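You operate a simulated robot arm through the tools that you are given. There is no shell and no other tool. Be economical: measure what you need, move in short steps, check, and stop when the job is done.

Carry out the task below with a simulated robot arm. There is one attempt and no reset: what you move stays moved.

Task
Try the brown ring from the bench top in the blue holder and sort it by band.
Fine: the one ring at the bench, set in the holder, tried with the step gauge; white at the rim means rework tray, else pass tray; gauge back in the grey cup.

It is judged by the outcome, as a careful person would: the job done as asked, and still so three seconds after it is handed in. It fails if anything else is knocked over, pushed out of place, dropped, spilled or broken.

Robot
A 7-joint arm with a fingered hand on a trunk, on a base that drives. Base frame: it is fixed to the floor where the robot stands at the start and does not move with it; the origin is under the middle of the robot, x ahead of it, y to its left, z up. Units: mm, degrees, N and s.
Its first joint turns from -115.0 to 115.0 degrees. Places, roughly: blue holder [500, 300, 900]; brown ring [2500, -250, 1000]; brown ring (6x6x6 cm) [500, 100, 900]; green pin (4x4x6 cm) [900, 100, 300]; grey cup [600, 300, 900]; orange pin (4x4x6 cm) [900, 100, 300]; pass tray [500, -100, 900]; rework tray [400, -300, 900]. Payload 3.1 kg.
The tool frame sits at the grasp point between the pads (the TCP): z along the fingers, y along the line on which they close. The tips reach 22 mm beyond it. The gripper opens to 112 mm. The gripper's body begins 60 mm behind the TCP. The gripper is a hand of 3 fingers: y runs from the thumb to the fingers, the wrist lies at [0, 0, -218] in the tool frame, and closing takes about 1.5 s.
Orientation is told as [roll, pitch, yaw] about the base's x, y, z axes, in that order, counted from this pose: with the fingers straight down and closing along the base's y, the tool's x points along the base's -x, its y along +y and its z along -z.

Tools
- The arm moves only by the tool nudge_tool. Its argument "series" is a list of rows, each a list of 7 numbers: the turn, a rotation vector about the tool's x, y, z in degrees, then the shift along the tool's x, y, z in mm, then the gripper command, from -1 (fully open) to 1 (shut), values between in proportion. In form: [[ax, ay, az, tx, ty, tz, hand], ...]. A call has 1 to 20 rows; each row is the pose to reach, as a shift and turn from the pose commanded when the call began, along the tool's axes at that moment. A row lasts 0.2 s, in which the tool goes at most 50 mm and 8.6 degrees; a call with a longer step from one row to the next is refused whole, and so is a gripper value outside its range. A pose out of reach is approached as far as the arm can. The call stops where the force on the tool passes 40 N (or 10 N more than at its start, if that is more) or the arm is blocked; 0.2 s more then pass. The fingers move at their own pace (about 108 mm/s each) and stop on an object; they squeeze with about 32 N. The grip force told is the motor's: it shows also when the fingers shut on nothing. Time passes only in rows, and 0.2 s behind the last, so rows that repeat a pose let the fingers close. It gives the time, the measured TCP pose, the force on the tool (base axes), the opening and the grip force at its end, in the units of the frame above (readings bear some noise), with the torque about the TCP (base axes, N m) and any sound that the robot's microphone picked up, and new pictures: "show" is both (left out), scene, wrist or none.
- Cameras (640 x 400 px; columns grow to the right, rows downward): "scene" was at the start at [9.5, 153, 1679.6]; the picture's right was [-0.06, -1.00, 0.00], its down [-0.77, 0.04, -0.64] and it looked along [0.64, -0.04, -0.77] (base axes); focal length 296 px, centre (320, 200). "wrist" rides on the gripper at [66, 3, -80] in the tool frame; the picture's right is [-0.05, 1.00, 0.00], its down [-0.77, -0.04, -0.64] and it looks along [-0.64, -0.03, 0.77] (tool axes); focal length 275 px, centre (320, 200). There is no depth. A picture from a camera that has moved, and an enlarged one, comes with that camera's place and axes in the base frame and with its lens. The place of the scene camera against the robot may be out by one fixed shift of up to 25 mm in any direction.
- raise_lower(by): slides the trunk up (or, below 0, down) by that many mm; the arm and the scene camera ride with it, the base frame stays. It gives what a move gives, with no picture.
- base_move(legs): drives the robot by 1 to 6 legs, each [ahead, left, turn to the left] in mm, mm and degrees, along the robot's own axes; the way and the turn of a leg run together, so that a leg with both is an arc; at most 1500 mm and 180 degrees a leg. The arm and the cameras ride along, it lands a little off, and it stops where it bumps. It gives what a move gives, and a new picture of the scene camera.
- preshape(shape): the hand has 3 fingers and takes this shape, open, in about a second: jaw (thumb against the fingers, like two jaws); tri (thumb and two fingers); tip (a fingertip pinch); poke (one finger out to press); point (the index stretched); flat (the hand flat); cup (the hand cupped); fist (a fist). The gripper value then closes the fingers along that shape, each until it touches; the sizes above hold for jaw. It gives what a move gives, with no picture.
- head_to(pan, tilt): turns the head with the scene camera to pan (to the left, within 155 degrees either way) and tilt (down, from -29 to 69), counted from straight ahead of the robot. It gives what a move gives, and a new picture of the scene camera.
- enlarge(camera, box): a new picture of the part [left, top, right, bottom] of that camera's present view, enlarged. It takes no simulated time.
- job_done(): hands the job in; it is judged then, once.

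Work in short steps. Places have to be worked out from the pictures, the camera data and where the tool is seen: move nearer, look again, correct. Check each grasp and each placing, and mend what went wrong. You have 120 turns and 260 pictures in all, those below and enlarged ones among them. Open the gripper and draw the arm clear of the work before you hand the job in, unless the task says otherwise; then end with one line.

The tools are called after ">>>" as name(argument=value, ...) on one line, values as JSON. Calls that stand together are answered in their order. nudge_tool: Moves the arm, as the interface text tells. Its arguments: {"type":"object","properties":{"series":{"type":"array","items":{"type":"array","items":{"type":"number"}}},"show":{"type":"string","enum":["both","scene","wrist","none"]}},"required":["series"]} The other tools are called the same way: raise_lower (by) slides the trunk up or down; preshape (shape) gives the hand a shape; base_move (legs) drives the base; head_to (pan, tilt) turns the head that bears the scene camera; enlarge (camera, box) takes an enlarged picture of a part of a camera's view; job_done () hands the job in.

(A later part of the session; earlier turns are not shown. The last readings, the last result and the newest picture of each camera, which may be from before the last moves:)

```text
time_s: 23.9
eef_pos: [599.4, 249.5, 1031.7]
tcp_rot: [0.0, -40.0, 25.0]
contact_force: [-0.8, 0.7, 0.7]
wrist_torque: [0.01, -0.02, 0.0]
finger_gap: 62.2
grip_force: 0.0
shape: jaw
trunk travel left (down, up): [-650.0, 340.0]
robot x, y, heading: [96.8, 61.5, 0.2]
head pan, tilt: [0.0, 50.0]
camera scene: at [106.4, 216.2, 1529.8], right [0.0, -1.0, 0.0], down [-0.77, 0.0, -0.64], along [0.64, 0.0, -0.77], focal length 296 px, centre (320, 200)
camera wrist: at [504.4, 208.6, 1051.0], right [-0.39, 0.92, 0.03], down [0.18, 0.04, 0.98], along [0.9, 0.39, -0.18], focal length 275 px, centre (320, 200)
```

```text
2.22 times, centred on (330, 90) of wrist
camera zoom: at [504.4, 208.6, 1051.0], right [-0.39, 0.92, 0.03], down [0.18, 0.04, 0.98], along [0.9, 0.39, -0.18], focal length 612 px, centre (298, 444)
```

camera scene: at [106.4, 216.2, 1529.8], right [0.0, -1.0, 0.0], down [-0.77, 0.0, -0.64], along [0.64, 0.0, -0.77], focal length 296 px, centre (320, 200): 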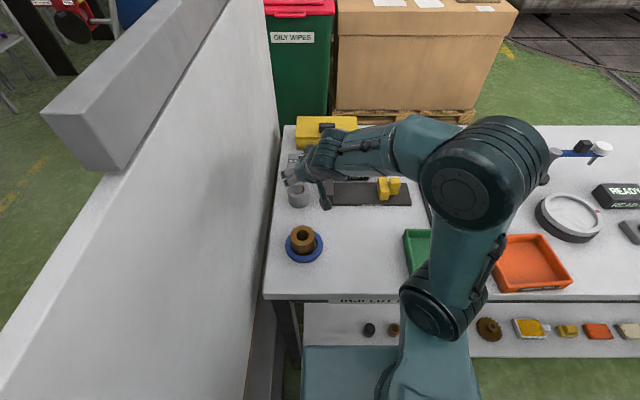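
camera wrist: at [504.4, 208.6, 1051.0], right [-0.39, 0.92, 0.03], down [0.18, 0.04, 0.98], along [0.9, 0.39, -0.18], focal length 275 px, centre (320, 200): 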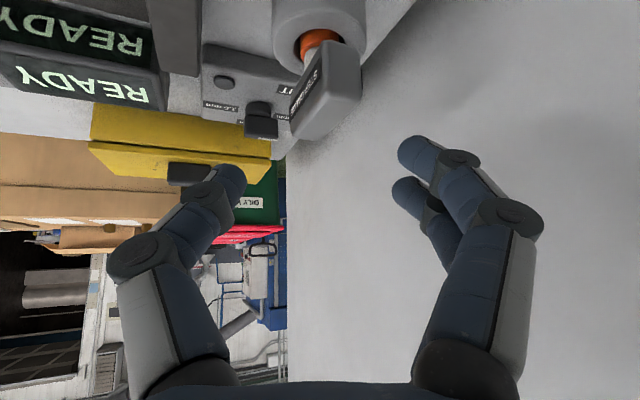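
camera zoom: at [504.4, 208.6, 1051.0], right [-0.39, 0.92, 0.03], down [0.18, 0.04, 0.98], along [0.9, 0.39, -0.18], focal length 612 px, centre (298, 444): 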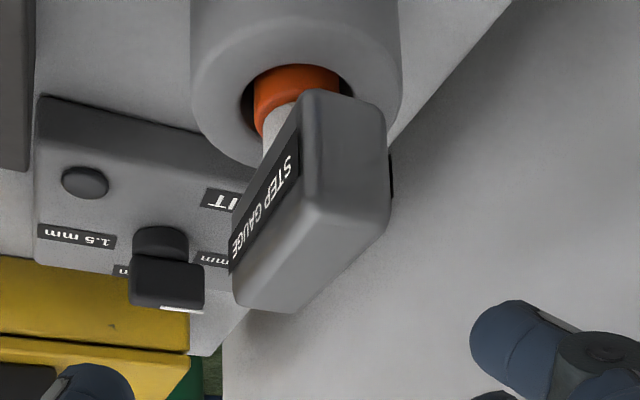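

The enlarged view shows the handle is a T-bar lying along x (about x 607–664, y≈268, z 954–980) above the cup, gauge upright. I turn the hand back to yaw 0, keeping the 40° tilt, to close squarely on the bar.

>>> nudge_tool(series=[[5, 0, 6, 2, 6, 0, -0.1], [10, 0, 12, 4, 14, 0, -0.1], [15, 0, 17.8, 6, 20, 0, -0.1], [16.07, 0, 19.15, 7.4, 23.1, 0, -0.1], [16.07, 0, 19.15, 7.4, 23.1, 0, -0.1]])

>>> enlarge(camera="wrist", box=[230, 0, 430, 180])

```text
time_s: 25.1
eef_pos: [584.4, 268.2, 1024.9]
tcp_rot: [0.0, -40.0, 0.0]
contact_force: [0.2, 0.0, 0.0]
wrist_torque: [0.02, 0.03, 0.03]
finger_gap: 62.2
grip_force: 0.2
shape: jaw
trunk travel left (down, up): [-650.0, 340.0]
robot x, y, heading: [96.6, 57.8, -0.1]
head pan, tilt: [0.0, 50.0]
camera scene: at [107.1, 217.0, 1529.7], right [0.0, -1.0, 0.0], down [-0.77, 0.0, -0.64], along [0.64, 0.0, -0.77], focal length 296 px, centre (320, 200)
camera wrist: at [481.5, 271.8, 1043.6], right [0.03, 1.0, 0.03], down [0.18, -0.04, 0.98], along [0.98, -0.03, -0.18], focal length 275 px, centre (320, 200)
```

scene: 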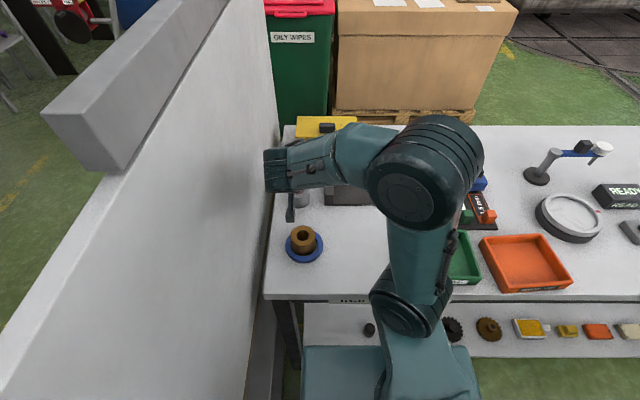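
wrist: 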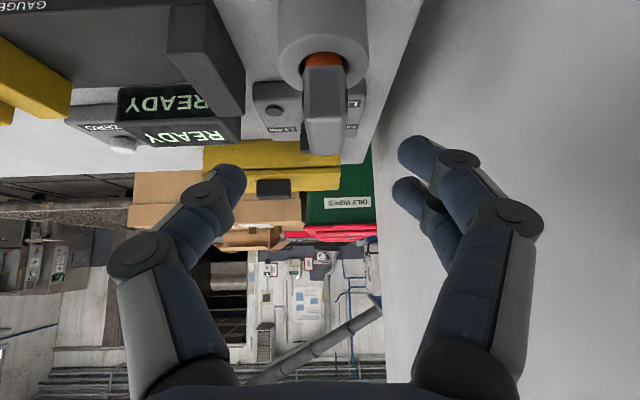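

```text
2.22 times, centred on (330, 90) of wrist
camera zoom: at [481.5, 271.8, 1043.6], right [0.03, 1.0, 0.03], down [0.18, -0.04, 0.98], along [0.98, -0.03, -0.18], focal length 612 px, centre (298, 444)
```

zoom: 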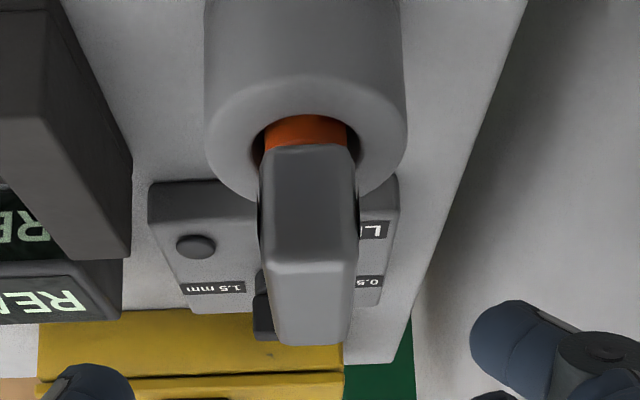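

Bar is ~21 mm wide, centred y≈272, z 952–981. I advance along the tool axis to the grasp point (632, 272, 966).

>>> nudge_tool(series=[[0, 0, 0, 1.4, 3.8, 0, 0.05], [0, 0, 0, 1.4, 3.8, 25, 0.05], [0, 0, 0, 1.4, 3.8, 45, 0.05], [0, 0, 0, 1.4, 3.8, 62, 0.05], [0, 0, 0, 1.4, 3.8, 75.7, 0.05], [0, 0, 0, 1.4, 3.8, 75.7, 0.05]])

>>> enlarge(camera="scene", box=[250, 130, 350, 220])

```text
time_s: 26.5
eef_pos: [631.0, 272.1, 963.4]
tcp_rot: [0.1, -40.1, 0.1]
contact_force: [0.7, 0.5, 0.1]
wrist_torque: [0.01, 0.0, -0.02]
finger_gap: 53.7
grip_force: 0.1
shape: jaw
trunk travel left (down, up): [-650.0, 340.0]
robot x, y, heading: [100.0, 60.5, 0.0]
head pan, tilt: [0.0, 50.0]
camera scene: at [106.9, 216.9, 1529.7], right [0.0, -1.0, 0.0], down [-0.77, 0.0, -0.64], along [0.64, 0.0, -0.77], focal length 296 px, centre (320, 200)
camera wrist: at [527.8, 275.1, 983.3], right [0.03, 1.0, 0.03], down [0.18, -0.04, 0.98], along [0.98, -0.03, -0.18], focal length 275 px, centre (320, 200)
```

scene: 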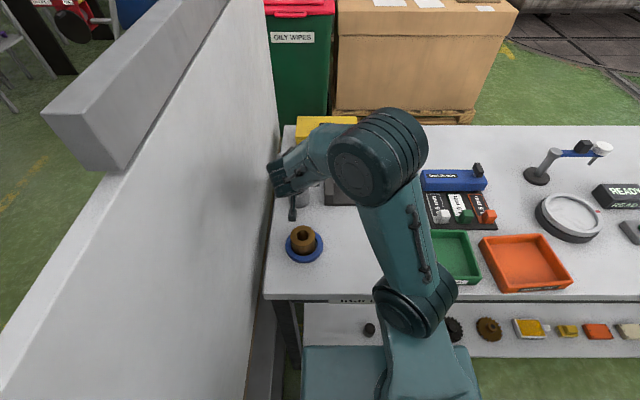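
wrist: 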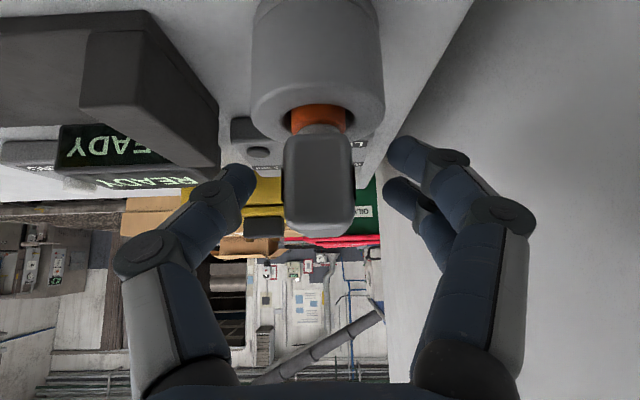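

```text
4.44 times, centred on (300, 175) of scene
camera zoom: at [106.9, 216.9, 1529.7], right [0.0, -1.0, 0.0], down [-0.77, 0.0, -0.64], along [0.64, 0.0, -0.77], focal length 1316 px, centre (409, 311)
```

zoom: 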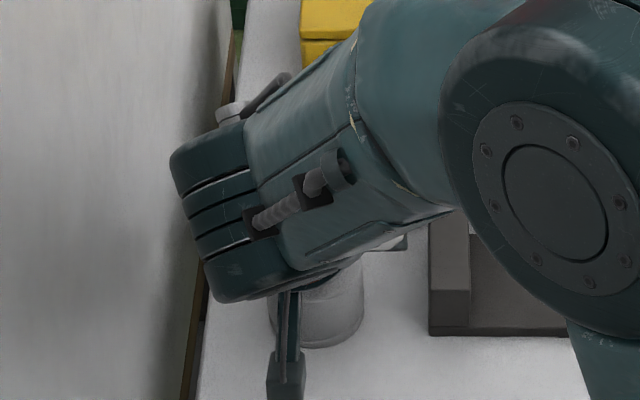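

Fingers straddle the bar evenly (mid column 322 vs bar 319). I close.

>>> nudge_tool(series=[[0, 0, 0, 0, 0, 0, 0.3], [0, 0, 0, 0, 0, 0, 0.55], [0, 0, 0, 0, 0, 0, 0.8], [0, 0, 0, 0, 0, 0, 1], [0, 0, 0, 0, 0, 0, 1], [0, 0, 0, 0, 0, 0, 1]], show="wrist")

>>> enlarge(camera="wrist", box=[230, 0, 430, 280])

```text
time_s: 27.9
eef_pos: [631.7, 271.8, 963.9]
tcp_rot: [0.0, -40.0, 0.1]
contact_force: [-0.2, 0.5, -0.1]
wrist_torque: [-0.01, 0.02, -0.01]
finger_gap: 17.5
grip_force: 31.9
shape: jaw
trunk travel left (down, up): [-650.0, 340.0]
robot x, y, heading: [98.0, 61.1, -0.0]
head pan, tilt: [0.0, 50.0]
camera wrist: at [527.9, 275.2, 983.2], right [0.03, 1.0, 0.03], down [0.18, -0.04, 0.98], along [0.98, -0.03, -0.18], focal length 275 px, centre (320, 200)
```

wrist: 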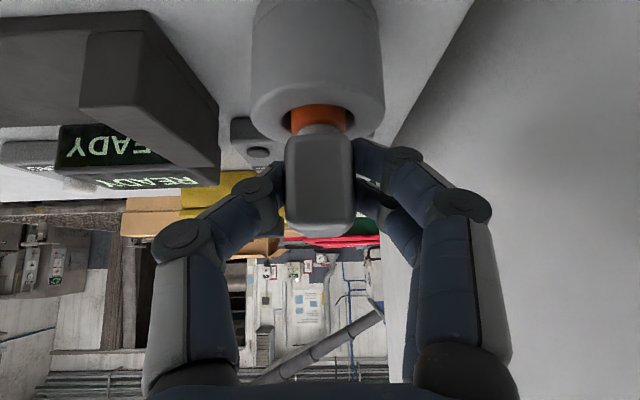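

```text
1.43 times, centred on (330, 140) of wrist
camera zoom: at [527.9, 275.2, 983.2], right [0.03, 1.0, 0.03], down [0.18, -0.04, 0.98], along [0.98, -0.03, -0.18], focal length 393 px, centre (306, 286)
```

zoom: 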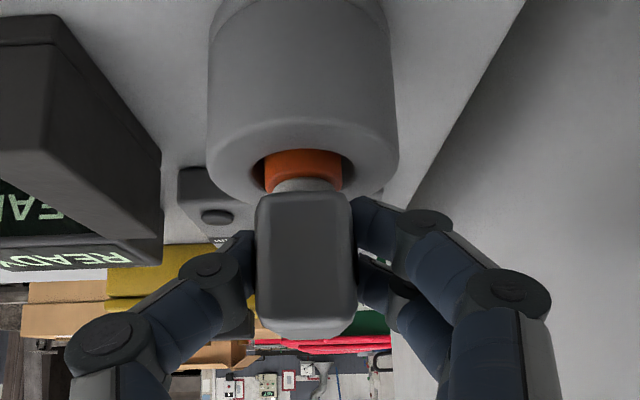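

The bar is gripped at 17.5 mm. I lift straight up 90 mm and look at the plug.

>>> nudge_tool(series=[[0, 0, 0, -6.4, 0, -7.7, 1], [0, 0, 0, -16, 0, -19.2, 1], [0, 0, 0, -29, 0, -34.5, 1], [0, 0, 0, -45, 0, -53.6, 1], [0, 0, 0, -57.9, 0, -69, 1], [0, 0, 0, -57.9, 0, -69, 1]])

>>> enlarge(camera="wrist", box=[200, 0, 440, 260])

>>> enlarge(camera="scene", box=[250, 130, 350, 220])

```text
time_s: 29.3
eef_pos: [632.2, 272.0, 1055.6]
tcp_rot: [0.0, -40.0, 0.2]
contact_force: [-0.1, 0.1, -0.9]
wrist_torque: [0.0, 0.03, -0.03]
finger_gap: 17.3
grip_force: 32.0
shape: jaw
trunk travel left (down, up): [-650.0, 340.0]
robot x, y, heading: [95.9, 62.2, 0.2]
head pan, tilt: [0.0, 50.0]
camera scene: at [107.6, 217.1, 1529.6], right [0.0, -1.0, 0.0], down [-0.77, 0.0, -0.64], along [0.64, 0.0, -0.77], focal length 296 px, centre (320, 200)
camera wrist: at [529.4, 274.8, 1074.3], right [0.03, 1.0, 0.03], down [0.18, -0.04, 0.98], along [0.98, -0.03, -0.18], focal length 275 px, centre (320, 200)
```

scene: 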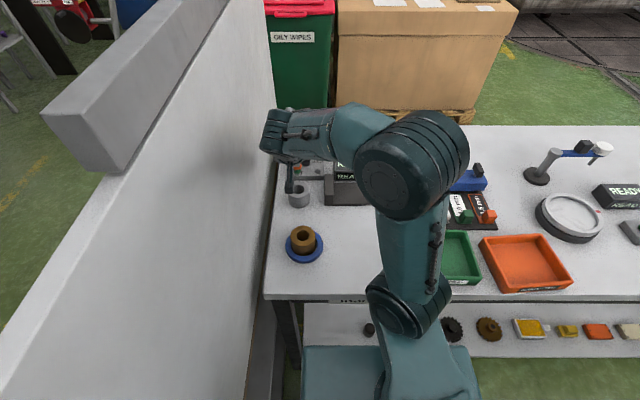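
wrist: 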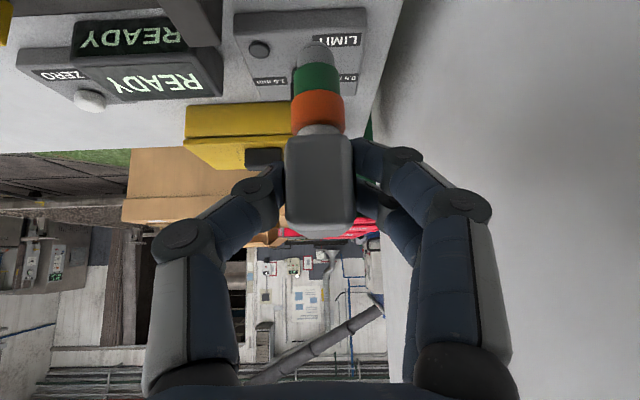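

```text
1.54 times, centred on (320, 130) of wrist
camera zoom: at [529.4, 274.8, 1074.3], right [0.03, 1.0, 0.03], down [0.18, -0.04, 0.98], along [0.98, -0.03, -0.18], focal length 424 px, centre (320, 308)
```

zoom: 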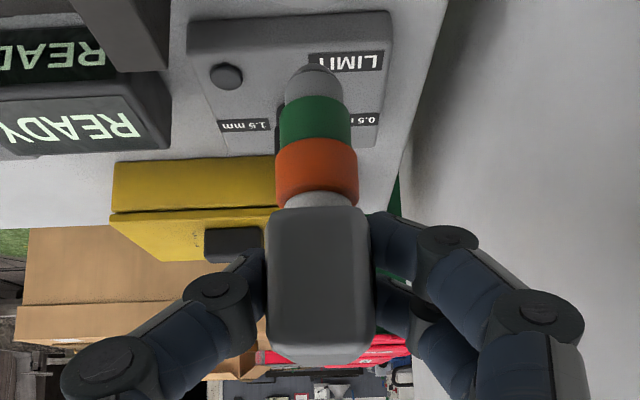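

```text
4.44 times, centred on (300, 175) of scene
camera zoom: at [107.6, 217.1, 1529.6], right [0.0, -1.0, 0.0], down [-0.77, 0.0, -0.64], along [0.64, 0.0, -0.77], focal length 1316 px, centre (409, 311)
```

zoom: 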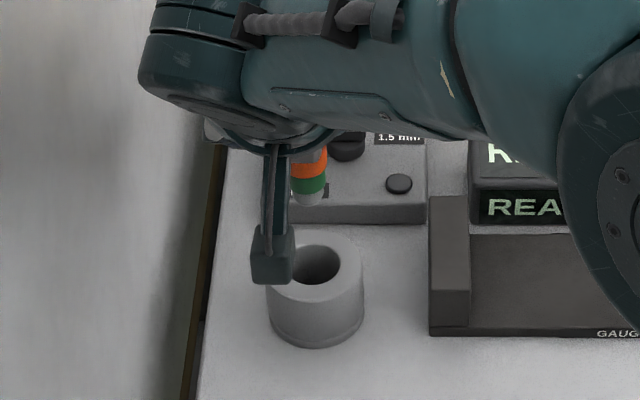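

The plug shows a white tip, then green, then orange. I carry it over the ring (≈(491, 254), top z≈933), leaving the tip ~15–20 mm above for alignment.

>>> nudge_tool(series=[[0, 0, 0, 22, -3, -18, 1], [0, 0, 0, 45, -6, -35, 1], [0, 0, 0, 70, -10, -48, 1], [0, 0, 0, 95, -14, -58, 1], [0, 0, 0, 115, -17, -64, 1], [0, 0, 0, 127.9, -18, -66.9, 1], [0, 0, 0, 127.9, -18, -66.9, 1]])

>>> enlarge(camera="wrist", box=[220, 0, 420, 160])

>>> enlarge(camera="scene", box=[260, 200, 350, 280])

```text
time_s: 30.9
eef_pos: [491.7, 254.1, 1024.3]
tcp_rot: [0.0, -40.0, 0.2]
contact_force: [-0.7, 0.3, -1.8]
wrist_torque: [-0.03, -0.01, 0.01]
finger_gap: 17.4
grip_force: 32.0
shape: jaw
trunk travel left (down, up): [-650.0, 340.0]
robot x, y, heading: [101.9, 62.0, 0.1]
head pan, tilt: [0.0, 50.0]
camera scene: at [107.2, 216.9, 1529.7], right [0.0, -1.0, 0.0], down [-0.77, 0.0, -0.64], along [0.64, 0.0, -0.77], focal length 296 px, centre (320, 200)
camera wrist: at [388.5, 258.0, 1043.7], right [0.03, 1.0, 0.03], down [0.18, -0.04, 0.98], along [0.98, -0.03, -0.18], focal length 275 px, centre (320, 200)
```

scene: 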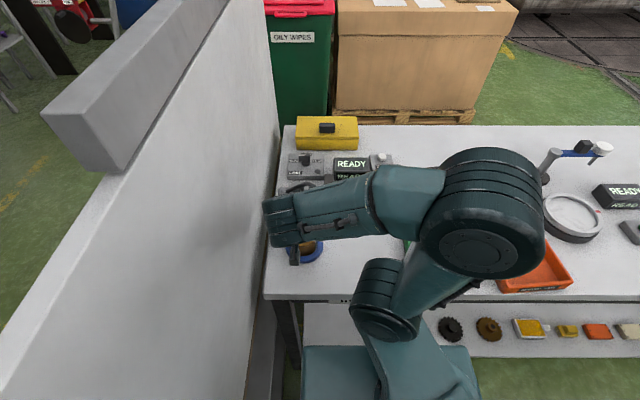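
wrist: 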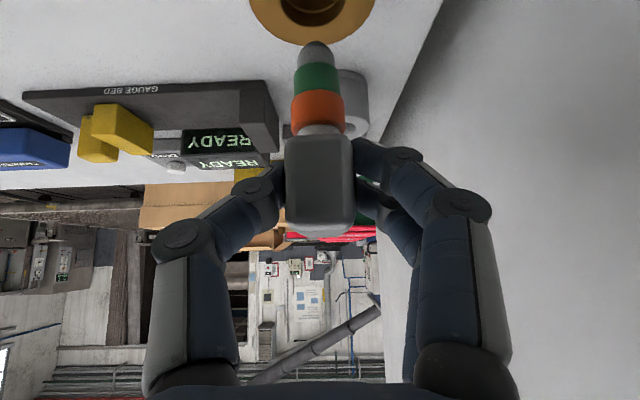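

```text
2.50 times, centred on (320, 80) of wrist
camera zoom: at [388.5, 258.0, 1043.7], right [0.03, 1.0, 0.03], down [0.18, -0.04, 0.98], along [0.98, -0.03, -0.18], focal length 688 px, centre (320, 500)
```

zoom: 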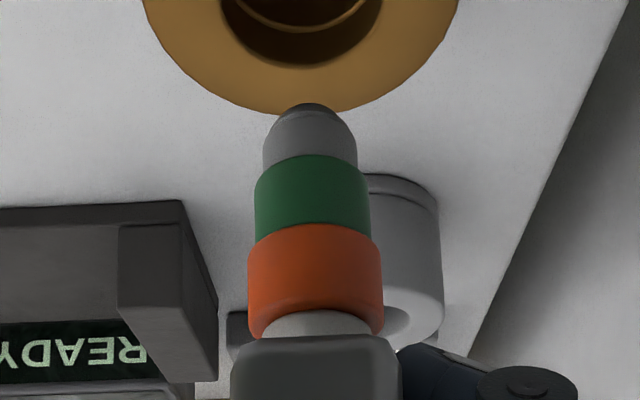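

```text
5.00 times, centred on (305, 240) of scene
camera zoom: at [107.2, 216.9, 1529.7], right [0.0, -1.0, 0.0], down [-0.77, 0.0, -0.64], along [0.64, 0.0, -0.77], focal length 1481 px, centre (395, 0)
```

zoom: 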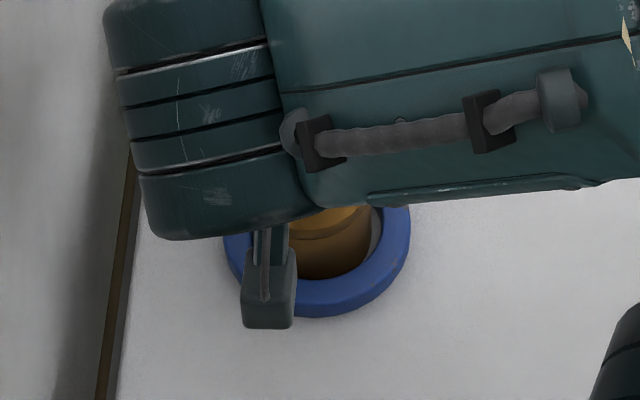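

Triangulating the bar gives the gauge axis ≈10 mm ahead of the TCP, so it's ~9 mm beyond the bore centre (493, 253). I shift −9 x, −2.4 y and lower 5 mm, then check.

>>> nudge_tool(series=[[0, 0, 0, 5, -1.2, -1, 1], [0, 0, 0, 10.1, -2.4, -2, 1], [0, 0, 0, 10.1, -2.4, -2, 1]], show="wrist")

>>> enlarge(camera="wrist", box=[220, 0, 420, 160])

>>> head_to(pan=25, tilt=50)

```text
time_s: 31.7
eef_pos: [482.4, 251.0, 1019.9]
tcp_rot: [0.0, -40.0, 0.1]
contact_force: [-0.3, -0.3, -1.5]
wrist_torque: [0.0, 0.02, -0.04]
finger_gap: 17.5
grip_force: 31.8
shape: jaw
trunk travel left (down, up): [-650.0, 340.0]
robot x, y, heading: [94.8, 64.4, 0.3]
head pan, tilt: [0.0, 50.0]
camera wrist: at [379.9, 254.6, 1039.5], right [0.03, 1.0, 0.03], down [0.18, -0.04, 0.98], along [0.98, -0.03, -0.18], focal length 275 px, centre (320, 200)
```

wrist: 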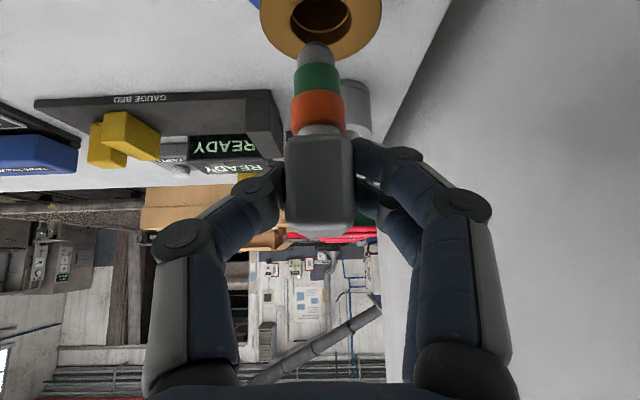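

```text
2.50 times, centred on (320, 80) of wrist
camera zoom: at [379.9, 254.6, 1039.5], right [0.03, 1.0, 0.03], down [0.18, -0.04, 0.98], along [0.98, -0.03, -0.18], focal length 688 px, centre (320, 500)
```

zoom: 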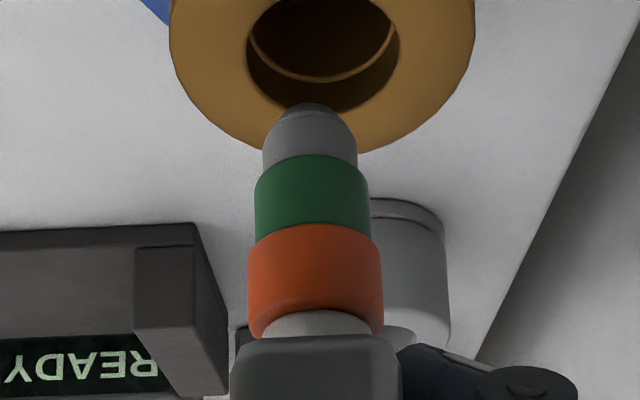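

```text
time_s: 32.6
eef_pos: [482.7, 251.3, 1021.1]
tcp_rot: [0.0, -40.0, 0.2]
contact_force: [0.2, -0.6, -2.5]
wrist_torque: [0.0, 0.03, 0.02]
finger_gap: 17.4
grip_force: 32.1
shape: jaw
trunk travel left (down, up): [-650.0, 340.0]
robot x, y, heading: [96.4, 60.7, 0.1]
head pan, tilt: [25.0, 50.0]
camera scene: at [100.0, 249.4, 1529.7], right [0.42, -0.91, 0.0], down [-0.69, -0.32, -0.64], along [0.58, 0.27, -0.77], focal length 296 px, centre (320, 200)
```

scene: 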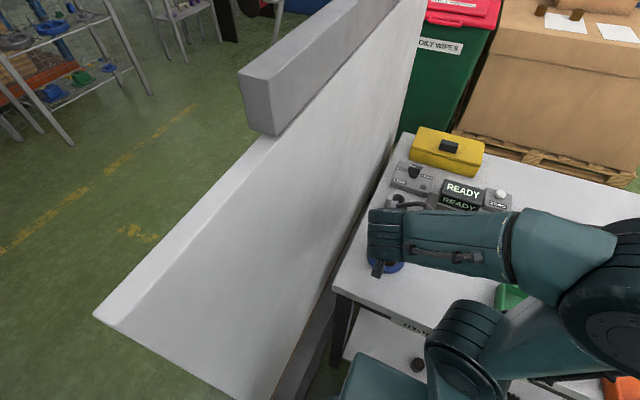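

Relative to the bore, the tip needs about +1.8 mm in y; x looks aligned. I adjust and lower 14 mm, watching forces.

>>> nudge_tool(series=[[0, 0, 0, 0, 1.8, 0, 1], [0, 0, 0, 3.2, 1.8, 3.8, 1], [0, 0, 0, 6.4, 1.8, 7.7, 1], [0, 0, 0, 9, 1.8, 10.7, 1], [0, 0, 0, 9, 1.8, 10.7, 1]], show="wrist")

>>> enlarge(camera="wrist", box=[220, 0, 420, 160])

```text
time_s: 33.8
eef_pos: [482.5, 253.5, 1003.8]
tcp_rot: [0.0, -39.9, 0.1]
contact_force: [0.4, -0.2, -1.8]
wrist_torque: [0.01, 0.04, 0.0]
finger_gap: 17.6
grip_force: 31.9
shape: jaw
trunk travel left (down, up): [-650.0, 340.0]
robot x, y, heading: [98.1, 61.5, -0.0]
head pan, tilt: [25.0, 50.0]
camera wrist: at [379.3, 257.6, 1024.7], right [0.03, 1.0, 0.03], down [0.18, -0.04, 0.98], along [0.98, -0.03, -0.18], focal length 275 px, centre (320, 200)
```

wrist: 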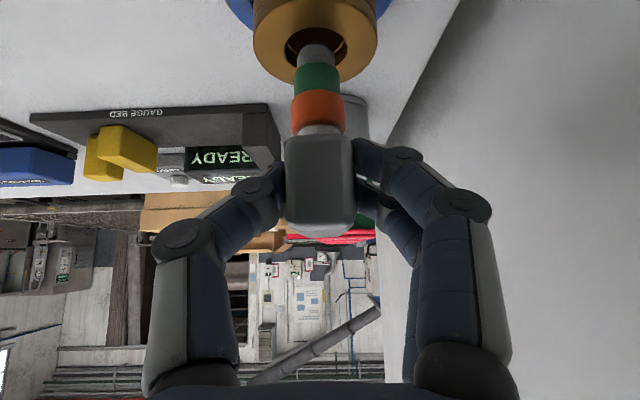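

```text
2.50 times, centred on (320, 80) of wrist
camera zoom: at [379.3, 257.6, 1024.7], right [0.03, 1.0, 0.03], down [0.18, -0.04, 0.98], along [0.98, -0.03, -0.18], focal length 688 px, centre (320, 500)
```

zoom: 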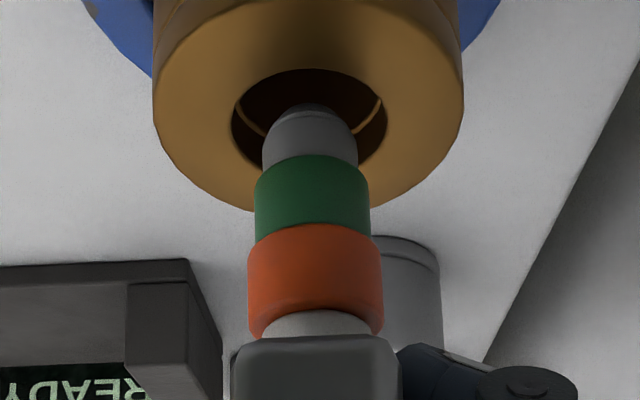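

The tip is centred over the bore and just entering. I lower 10 mm more and check.

>>> nudge_tool(series=[[0, 0, 0, 1.9, 0, 2.3, 1], [0, 0, 0, 3.9, 0, 4.6, 1], [0, 0, 0, 5.1, 0, 6.1, 1], [0, 0, 0, 6.4, 0, 7.7, 1], [0, 0, 0, 6.4, 0, 7.7, 1]], show="wrist")

>>> enlarge(camera="wrist", box=[220, 0, 420, 160])

```text
time_s: 35.0
eef_pos: [481.8, 254.1, 995.7]
tcp_rot: [0.1, -40.0, 0.1]
contact_force: [0.3, 0.6, -1.8]
wrist_torque: [0.0, 0.02, 0.02]
finger_gap: 17.4
grip_force: 31.9
shape: jaw
trunk travel left (down, up): [-650.0, 340.0]
robot x, y, heading: [96.8, 61.5, -0.2]
head pan, tilt: [25.0, 50.0]
camera wrist: at [379.7, 256.9, 1014.8], right [0.03, 1.0, 0.03], down [0.18, -0.04, 0.98], along [0.98, -0.03, -0.18], focal length 275 px, centre (320, 200)
```

wrist: 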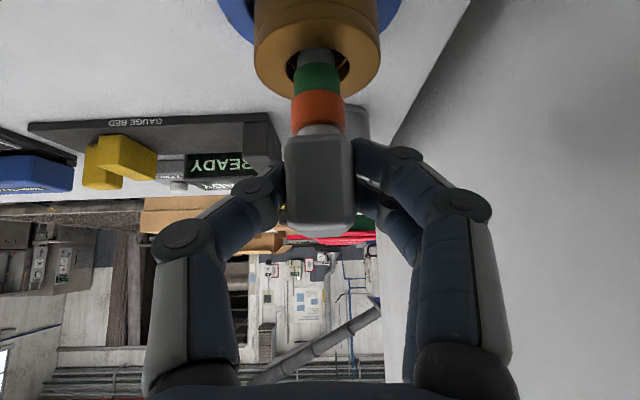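

```text
2.50 times, centred on (320, 80) of wrist
camera zoom: at [379.7, 256.9, 1014.8], right [0.03, 1.0, 0.03], down [0.18, -0.04, 0.98], along [0.98, -0.03, -0.18], focal length 688 px, centre (320, 500)
```

zoom: 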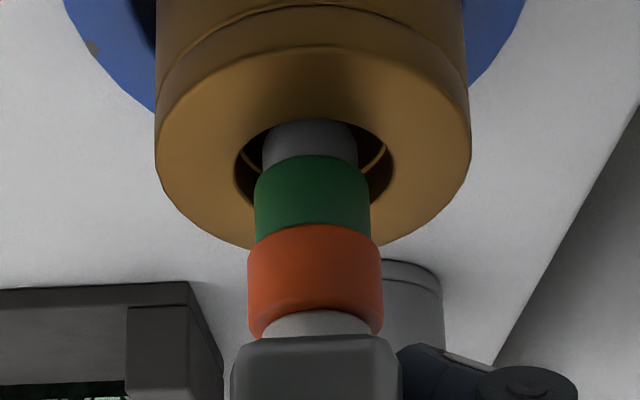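

Tip is inside with no contact. I shift +0.8 mm in y and lower another 10 mm.

>>> nudge_tool(series=[[0, 0, 0, 1.3, 0.8, 1.5, 1], [0, 0, 0, 2.6, 0.8, 3.1, 1], [0, 0, 0, 3.9, 0.8, 4.6, 1], [0, 0, 0, 5.1, 0.8, 6.1, 1], [0, 0, 0, 6.4, 0.8, 7.7, 1], [0, 0, 0, 6.4, 0.8, 7.7, 1]], show="wrist")

>>> enlarge(camera="wrist", box=[220, 0, 420, 160])

```text
time_s: 36.4
eef_pos: [481.9, 255.0, 985.0]
tcp_rot: [0.0, -40.1, 0.1]
contact_force: [-1.0, -0.3, -1.3]
wrist_torque: [0.02, 0.03, 0.0]
finger_gap: 17.7
grip_force: 32.3
shape: jaw
trunk travel left (down, up): [-650.0, 340.0]
robot x, y, heading: [99.6, 59.2, 0.1]
head pan, tilt: [25.0, 50.0]
camera wrist: at [379.0, 257.9, 1004.9], right [0.03, 1.0, 0.03], down [0.18, -0.04, 0.98], along [0.98, -0.03, -0.18], focal length 275 px, centre (320, 200)
```

wrist: 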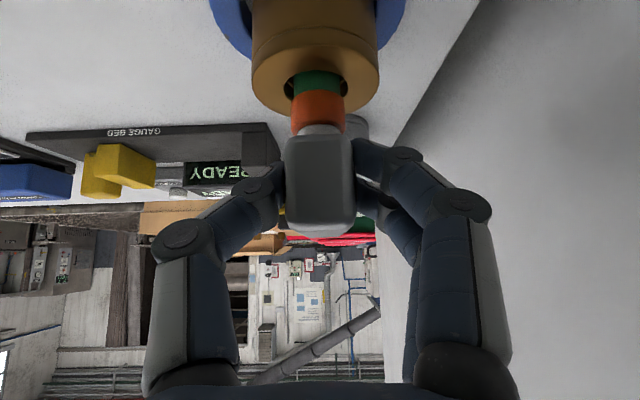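

```text
2.50 times, centred on (320, 80) of wrist
camera zoom: at [379.0, 257.9, 1004.9], right [0.03, 1.0, 0.03], down [0.18, -0.04, 0.98], along [0.98, -0.03, -0.18], focal length 688 px, centre (320, 500)
```

zoom: 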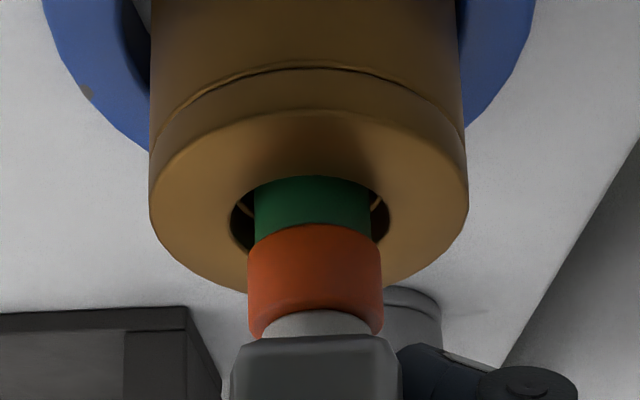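

White has passed and green is entering the mouth, no resistance. I keep lowering 8 mm in small steps.

>>> nudge_tool(series=[[0, 0, 0, 1.3, 0, 1.5, 1], [0, 0, 0, 2.6, 0, 3.1, 1], [0, 0, 0, 3.9, 0, 4.6, 1], [0, 0, 0, 5.1, 0, 6.1, 1], [0, 0, 0, 5.1, 0, 6.1, 1]], show="wrist")

>>> enlarge(camera="wrist", box=[220, 0, 420, 160])

```text
time_s: 37.6
eef_pos: [481.5, 253.6, 979.0]
tcp_rot: [0.0, -40.0, 0.1]
contact_force: [-0.6, 1.0, -1.2]
wrist_torque: [0.01, 0.04, 0.01]
finger_gap: 17.4
grip_force: 32.3
shape: jaw
trunk travel left (down, up): [-650.0, 340.0]
robot x, y, heading: [94.5, 54.8, 0.0]
head pan, tilt: [25.0, 50.0]
camera wrist: at [379.5, 257.8, 997.2], right [0.03, 1.0, 0.03], down [0.18, -0.04, 0.98], along [0.98, -0.03, -0.18], focal length 275 px, centre (320, 200)
```

wrist: 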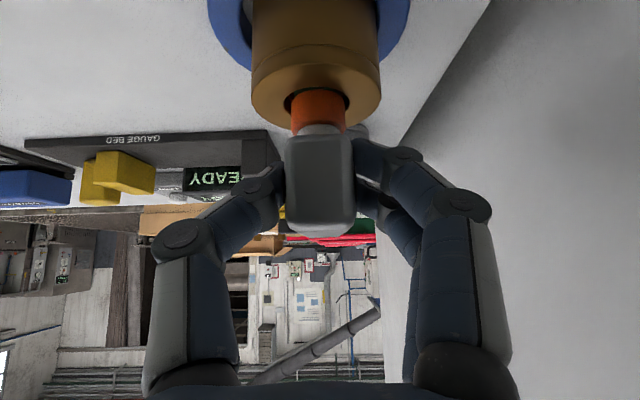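

```text
2.50 times, centred on (320, 80) of wrist
camera zoom: at [379.5, 257.8, 997.2], right [0.03, 1.0, 0.03], down [0.18, -0.04, 0.98], along [0.98, -0.03, -0.18], focal length 688 px, centre (320, 500)
```

zoom: 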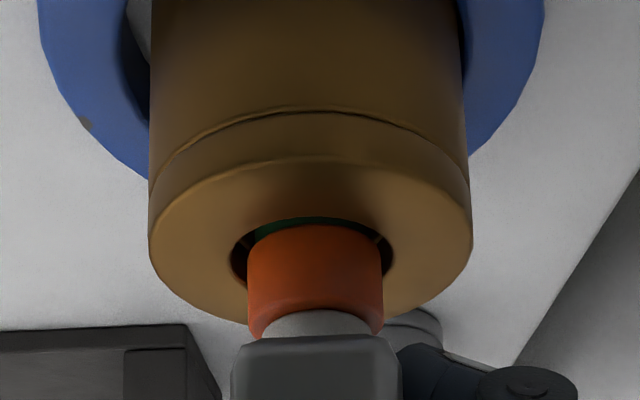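

Still no contact; the green has gone in. I continue lowering 8 mm.

>>> nudge_tool(series=[[0, 0, 0, 1.3, 0, 1.5, 1], [0, 0, 0, 2.6, 0, 3.1, 1], [0, 0, 0, 3.9, 0, 4.6, 1], [0, 0, 0, 5.1, 0, 6.1, 1], [0, 0, 0, 5.1, 0, 6.1, 1]], show="wrist")

>>> enlarge(camera="wrist", box=[220, 0, 420, 160])

```text
time_s: 38.8
eef_pos: [483.2, 253.7, 968.7]
tcp_rot: [0.0, -40.0, 0.1]
contact_force: [0.5, 0.0, -1.4]
wrist_torque: [0.05, 0.02, 0.03]
finger_gap: 17.4
grip_force: 32.6
shape: jaw
trunk travel left (down, up): [-650.0, 340.0]
robot x, y, heading: [97.4, 59.0, 0.1]
head pan, tilt: [25.0, 50.0]
camera wrist: at [379.6, 257.6, 988.6], right [0.03, 1.0, 0.03], down [0.18, -0.04, 0.98], along [0.98, -0.03, -0.18], focal length 275 px, centre (320, 200)
```

wrist: 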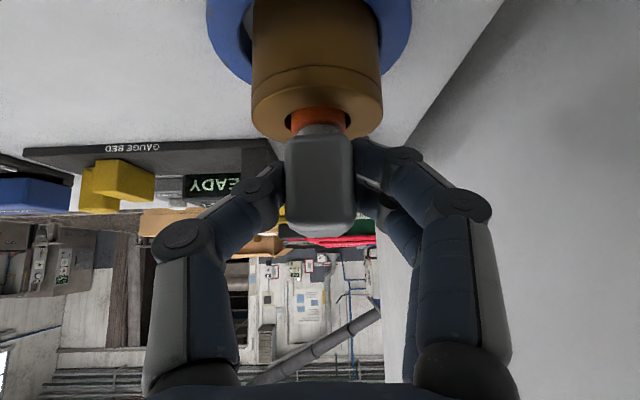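

```text
2.50 times, centred on (320, 80) of wrist
camera zoom: at [379.6, 257.6, 988.6], right [0.03, 1.0, 0.03], down [0.18, -0.04, 0.98], along [0.98, -0.03, -0.18], focal length 688 px, centre (320, 500)
```

zoom: 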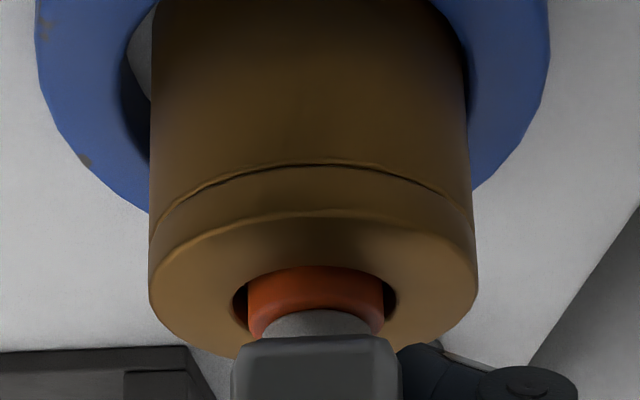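

Still no resistance at TCP 968.7. I continue in ~1 mm steps to find where it seats.

>>> nudge_tool(series=[[0, 0, 0, 0.64, 0, 0.77, 1], [0, 0, 0, 1.3, 0, 1.5, 1], [0, 0, 0, 1.9, 0, 2.3, 1], [0, 0, 0, 2.6, 0, 3.1, 1], [0, 0, 0, 2.6, 0, 3.1, 1]], show="wrist")

>>> enlarge(camera="wrist", box=[220, 40, 420, 200])

```text
time_s: 40.0
eef_pos: [482.2, 254.4, 964.0]
tcp_rot: [0.0, -40.0, 0.3]
contact_force: [0.1, -0.2, -2.6]
wrist_torque: [-0.01, 0.02, 0.0]
finger_gap: 17.6
grip_force: 31.5
shape: jaw
trunk travel left (down, up): [-650.0, 340.0]
robot x, y, heading: [95.5, 62.2, 0.2]
head pan, tilt: [25.0, 50.0]
camera wrist: at [379.6, 257.6, 984.9], right [0.03, 1.0, 0.03], down [0.18, -0.04, 0.98], along [0.98, -0.03, -0.18], focal length 275 px, centre (320, 200)
```

wrist: 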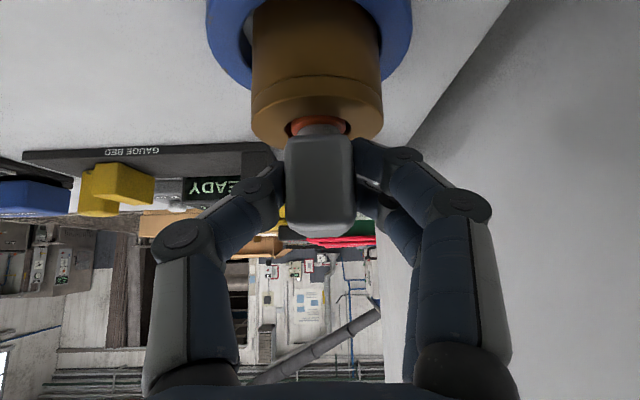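

```text
2.50 times, centred on (320, 120) of wrist
camera zoom: at [379.6, 257.6, 984.9], right [0.03, 1.0, 0.03], down [0.18, -0.04, 0.98], along [0.98, -0.03, -0.18], focal length 688 px, centre (320, 400)
```

zoom: 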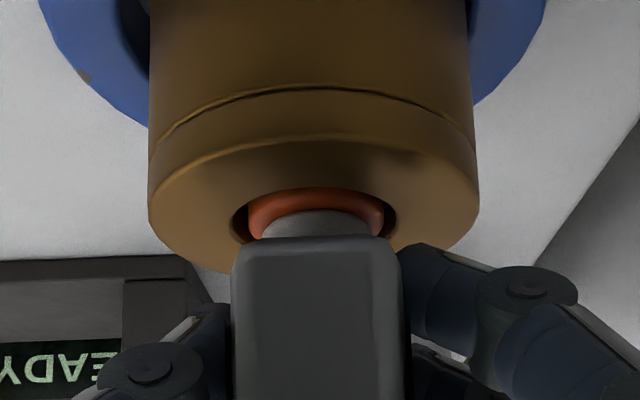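

Orange is nearly fully in and still free. I keep going in 1 mm steps.

>>> nudge_tool(series=[[0, 0, 0, 0.64, 0, 0.77, 1], [0, 0, 0, 1.3, 0, 1.5, 1], [0, 0, 0, 1.9, 0, 2.3, 1], [0, 0, 0, 2.6, 0, 3.1, 1], [0, 0, 0, 3.2, 0, 3.8, 1], [0, 0, 0, 3.2, 0, 3.8, 1]], show="wrist")

>>> enlarge(camera="wrist", box=[220, 40, 420, 200])

```text
time_s: 41.4
eef_pos: [482.6, 253.9, 960.8]
tcp_rot: [0.0, -39.9, 0.2]
contact_force: [0.2, -0.2, -0.3]
wrist_torque: [0.0, 0.03, 0.0]
finger_gap: 17.5
grip_force: 31.5
shape: jaw
trunk travel left (down, up): [-650.0, 340.0]
robot x, y, heading: [97.4, 60.8, 0.2]
head pan, tilt: [25.0, 50.0]
camera wrist: at [379.0, 258.2, 980.0], right [0.03, 1.0, 0.03], down [0.18, -0.04, 0.98], along [0.98, -0.03, -0.18], focal length 275 px, centre (320, 200)
```

wrist: 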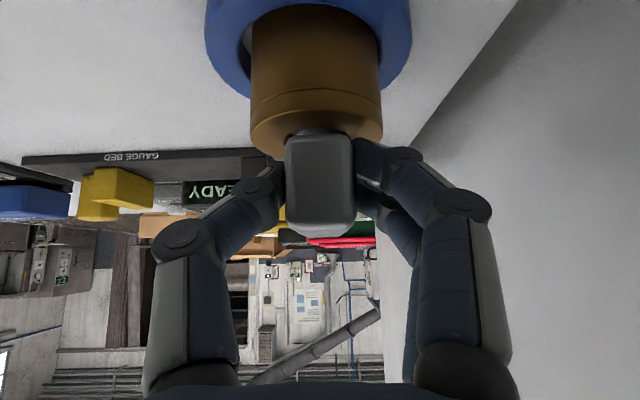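

```text
2.50 times, centred on (320, 120) of wrist
camera zoom: at [379.0, 258.2, 980.0], right [0.03, 1.0, 0.03], down [0.18, -0.04, 0.98], along [0.98, -0.03, -0.18], focal length 688 px, centre (320, 400)
```

zoom: 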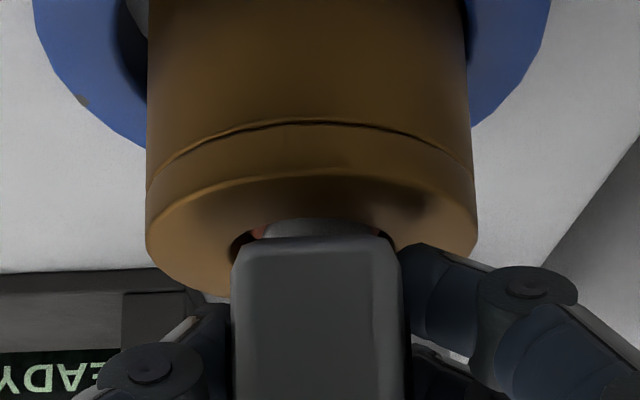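

Still free. I continue lowering to find the seat.

>>> nudge_tool(series=[[0, 0, 0, 0.64, 0, 0.77, 1], [0, 0, 0, 1.3, 0, 1.5, 1], [0, 0, 0, 1.9, 0, 2.3, 1], [0, 0, 0, 2.6, 0, 3.1, 1], [0, 0, 0, 2.6, 0, 3.1, 1]], show="wrist")

>>> enlarge(camera="wrist", box=[220, 40, 420, 200])

```text
time_s: 42.6
eef_pos: [482.8, 254.4, 957.4]
tcp_rot: [0.1, -40.1, 0.1]
contact_force: [6.3, 3.5, 17.9]
wrist_torque: [0.36, -0.21, -0.07]
finger_gap: 18.1
grip_force: 31.8
shape: jaw
trunk travel left (down, up): [-650.0, 340.0]
robot x, y, heading: [98.3, 63.9, 0.1]
head pan, tilt: [25.0, 50.0]
camera wrist: at [378.6, 257.7, 976.7], right [0.03, 1.0, 0.03], down [0.18, -0.04, 0.98], along [0.98, -0.03, -0.18], focal length 275 px, centre (320, 200)
```

wrist: 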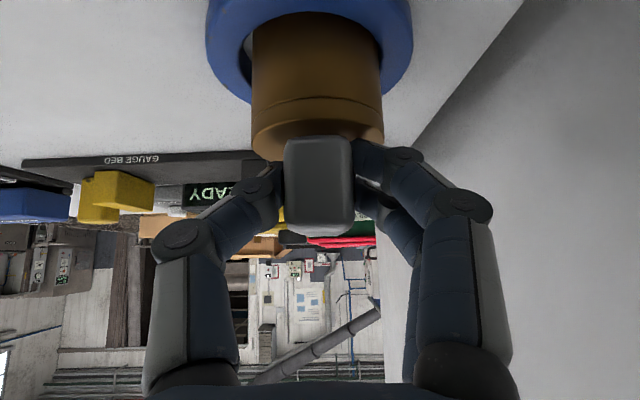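

```text
2.50 times, centred on (320, 120) of wrist
camera zoom: at [378.6, 257.7, 976.7], right [0.03, 1.0, 0.03], down [0.18, -0.04, 0.98], along [0.98, -0.03, -0.18], focal length 688 px, centre (320, 400)
```

zoom: 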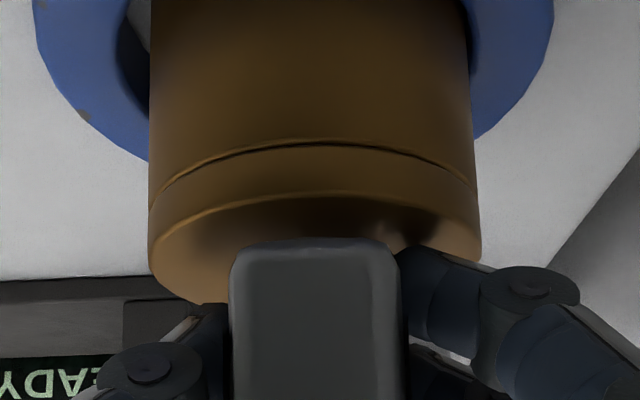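

Torque indicates the +y fingers are touching the ring's top (not the gauge seating). I rise 2 mm, release the gauge so it rests on its own seat, and draw back to read the rim.

>>> nudge_tool(series=[[0, 0, 0, -1.3, 0, -1.5, 1], [0, 0, 0, -1.3, 0, -1.5, 1], [0, 0, 0, -1.3, 0, -1.5, 0.5], [0, 0, 0, -1.3, 0, -1.5, 0.2], [0, 0, 0, -1.3, 0, -1.5, 0.05], [0, 0, 0, -1.3, 0, -1.5, 0.05]], show="wrist")

>>> enlarge(camera="wrist", box=[220, 40, 420, 240])

```text
time_s: 44.0
eef_pos: [481.4, 254.8, 958.6]
tcp_rot: [0.0, -40.0, 0.2]
contact_force: [0.3, 0.0, 0.7]
wrist_torque: [0.0, 0.0, -0.02]
finger_gap: 52.6
grip_force: 0.0
shape: jaw
trunk travel left (down, up): [-650.0, 340.0]
robot x, y, heading: [97.9, 59.4, 0.4]
head pan, tilt: [25.0, 50.0]
camera wrist: at [378.4, 257.7, 977.5], right [0.03, 1.0, 0.03], down [0.18, -0.04, 0.98], along [0.98, -0.03, -0.18], focal length 275 px, centre (320, 200)
```

wrist: 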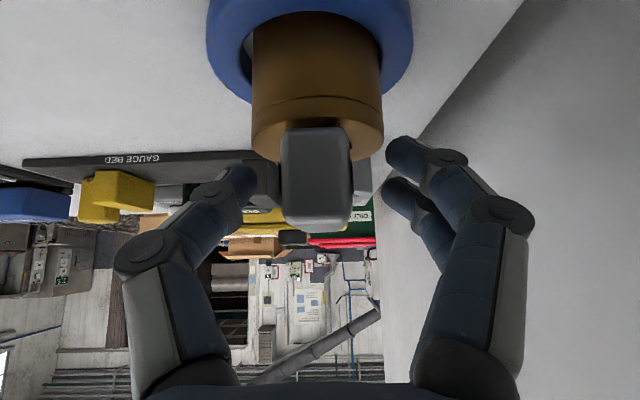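

```text
2.00 times, centred on (320, 140) of wrist
camera zoom: at [378.4, 257.7, 977.5], right [0.03, 1.0, 0.03], down [0.18, -0.04, 0.98], along [0.98, -0.03, -0.18], focal length 551 px, centre (320, 320)
```

zoom: 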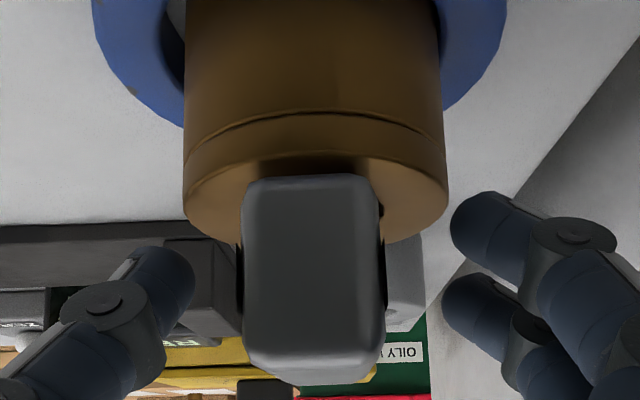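

The gauge dropped a few mm and rests upright. I draw the hand back along its axis to look at the rim.

>>> nudge_tool(series=[[0, 0, 0, 0, 0, -15, 0.05], [0, 0, 0, 0, 0, -40, 0.0], [0, 0, 0, 0, 0, -75, -0.1], [0, 0, 0, 0, 0, -110, -0.1], [0, 0, 0, 0, 0, -110, -0.1]], show="wrist")

>>> head_to(pan=0, tilt=50)

>>> enlarge(camera="wrist", box=[220, 0, 420, 200])

>>> enlarge(camera="scene", box=[260, 200, 350, 280])

```text
time_s: 45.2
eef_pos: [413.8, 251.3, 1039.4]
tcp_rot: [-0.1, -40.0, 0.2]
contact_force: [-1.1, 0.0, -0.3]
wrist_torque: [-0.04, 0.0, 0.0]
finger_gap: 61.0
grip_force: 0.1
shape: jaw
trunk travel left (down, up): [-650.0, 340.0]
robot x, y, heading: [97.5, 61.2, -0.2]
head pan, tilt: [25.0, 50.0]
camera wrist: at [310.2, 255.6, 1059.9], right [0.03, 1.0, 0.03], down [0.18, -0.03, 0.98], along [0.98, -0.03, -0.18], focal length 275 px, centre (320, 200)
```

wrist: 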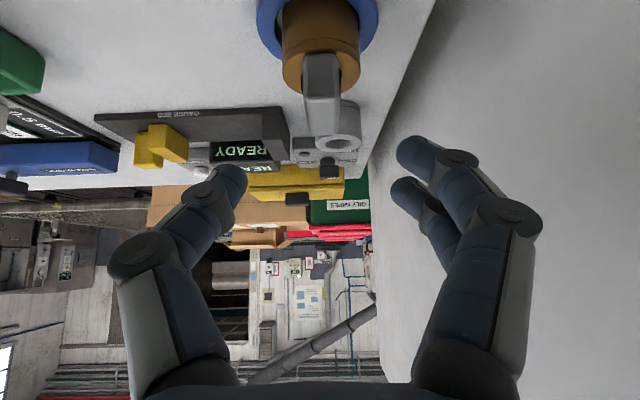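

```text
time_s: 46.1
eef_pos: [413.1, 251.2, 1040.0]
tcp_rot: [0.0, -40.0, 0.0]
contact_force: [-0.2, 0.3, -0.4]
wrist_torque: [-0.02, 0.01, -0.02]
finger_gap: 61.1
grip_force: 0.0
shape: jaw
trunk travel left (down, up): [-650.0, 340.0]
robot x, y, heading: [95.6, 58.5, -0.1]
head pan, tilt: [0.0, 50.0]
camera scene: at [107.0, 216.9, 1529.7], right [0.0, -1.0, 0.0], down [-0.77, 0.0, -0.64], along [0.64, 0.0, -0.77], focal length 296 px, centre (320, 200)
```

scene: 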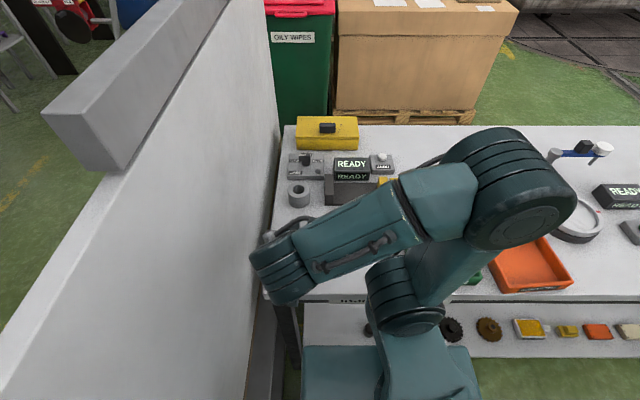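

```text
2.00 times, centred on (320, 100) of wrist
camera zoom: at [310.3, 255.6, 1059.7], right [0.03, 1.0, 0.03], down [0.18, -0.04, 0.98], along [0.98, -0.03, -0.18], focal length 551 px, centre (320, 400)
```

zoom: 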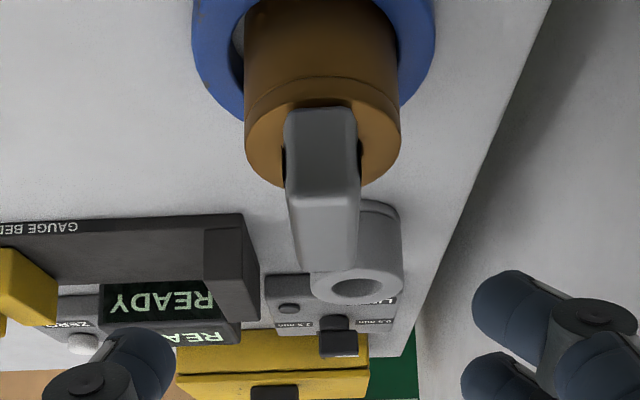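

```text
5.00 times, centred on (305, 240) of scene
camera zoom: at [107.0, 216.9, 1529.7], right [0.0, -1.0, 0.0], down [-0.77, 0.0, -0.64], along [0.64, 0.0, -0.77], focal length 1481 px, centre (395, 0)
```

zoom: 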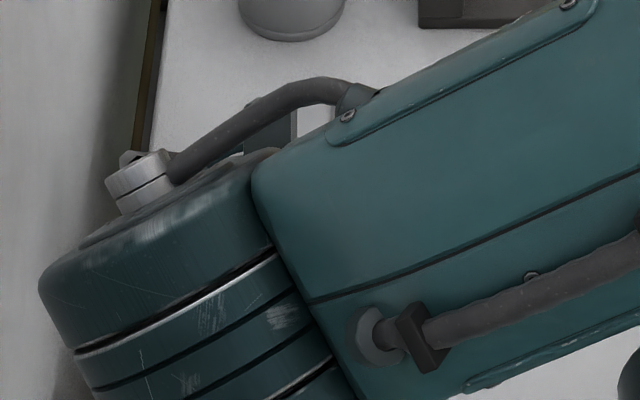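

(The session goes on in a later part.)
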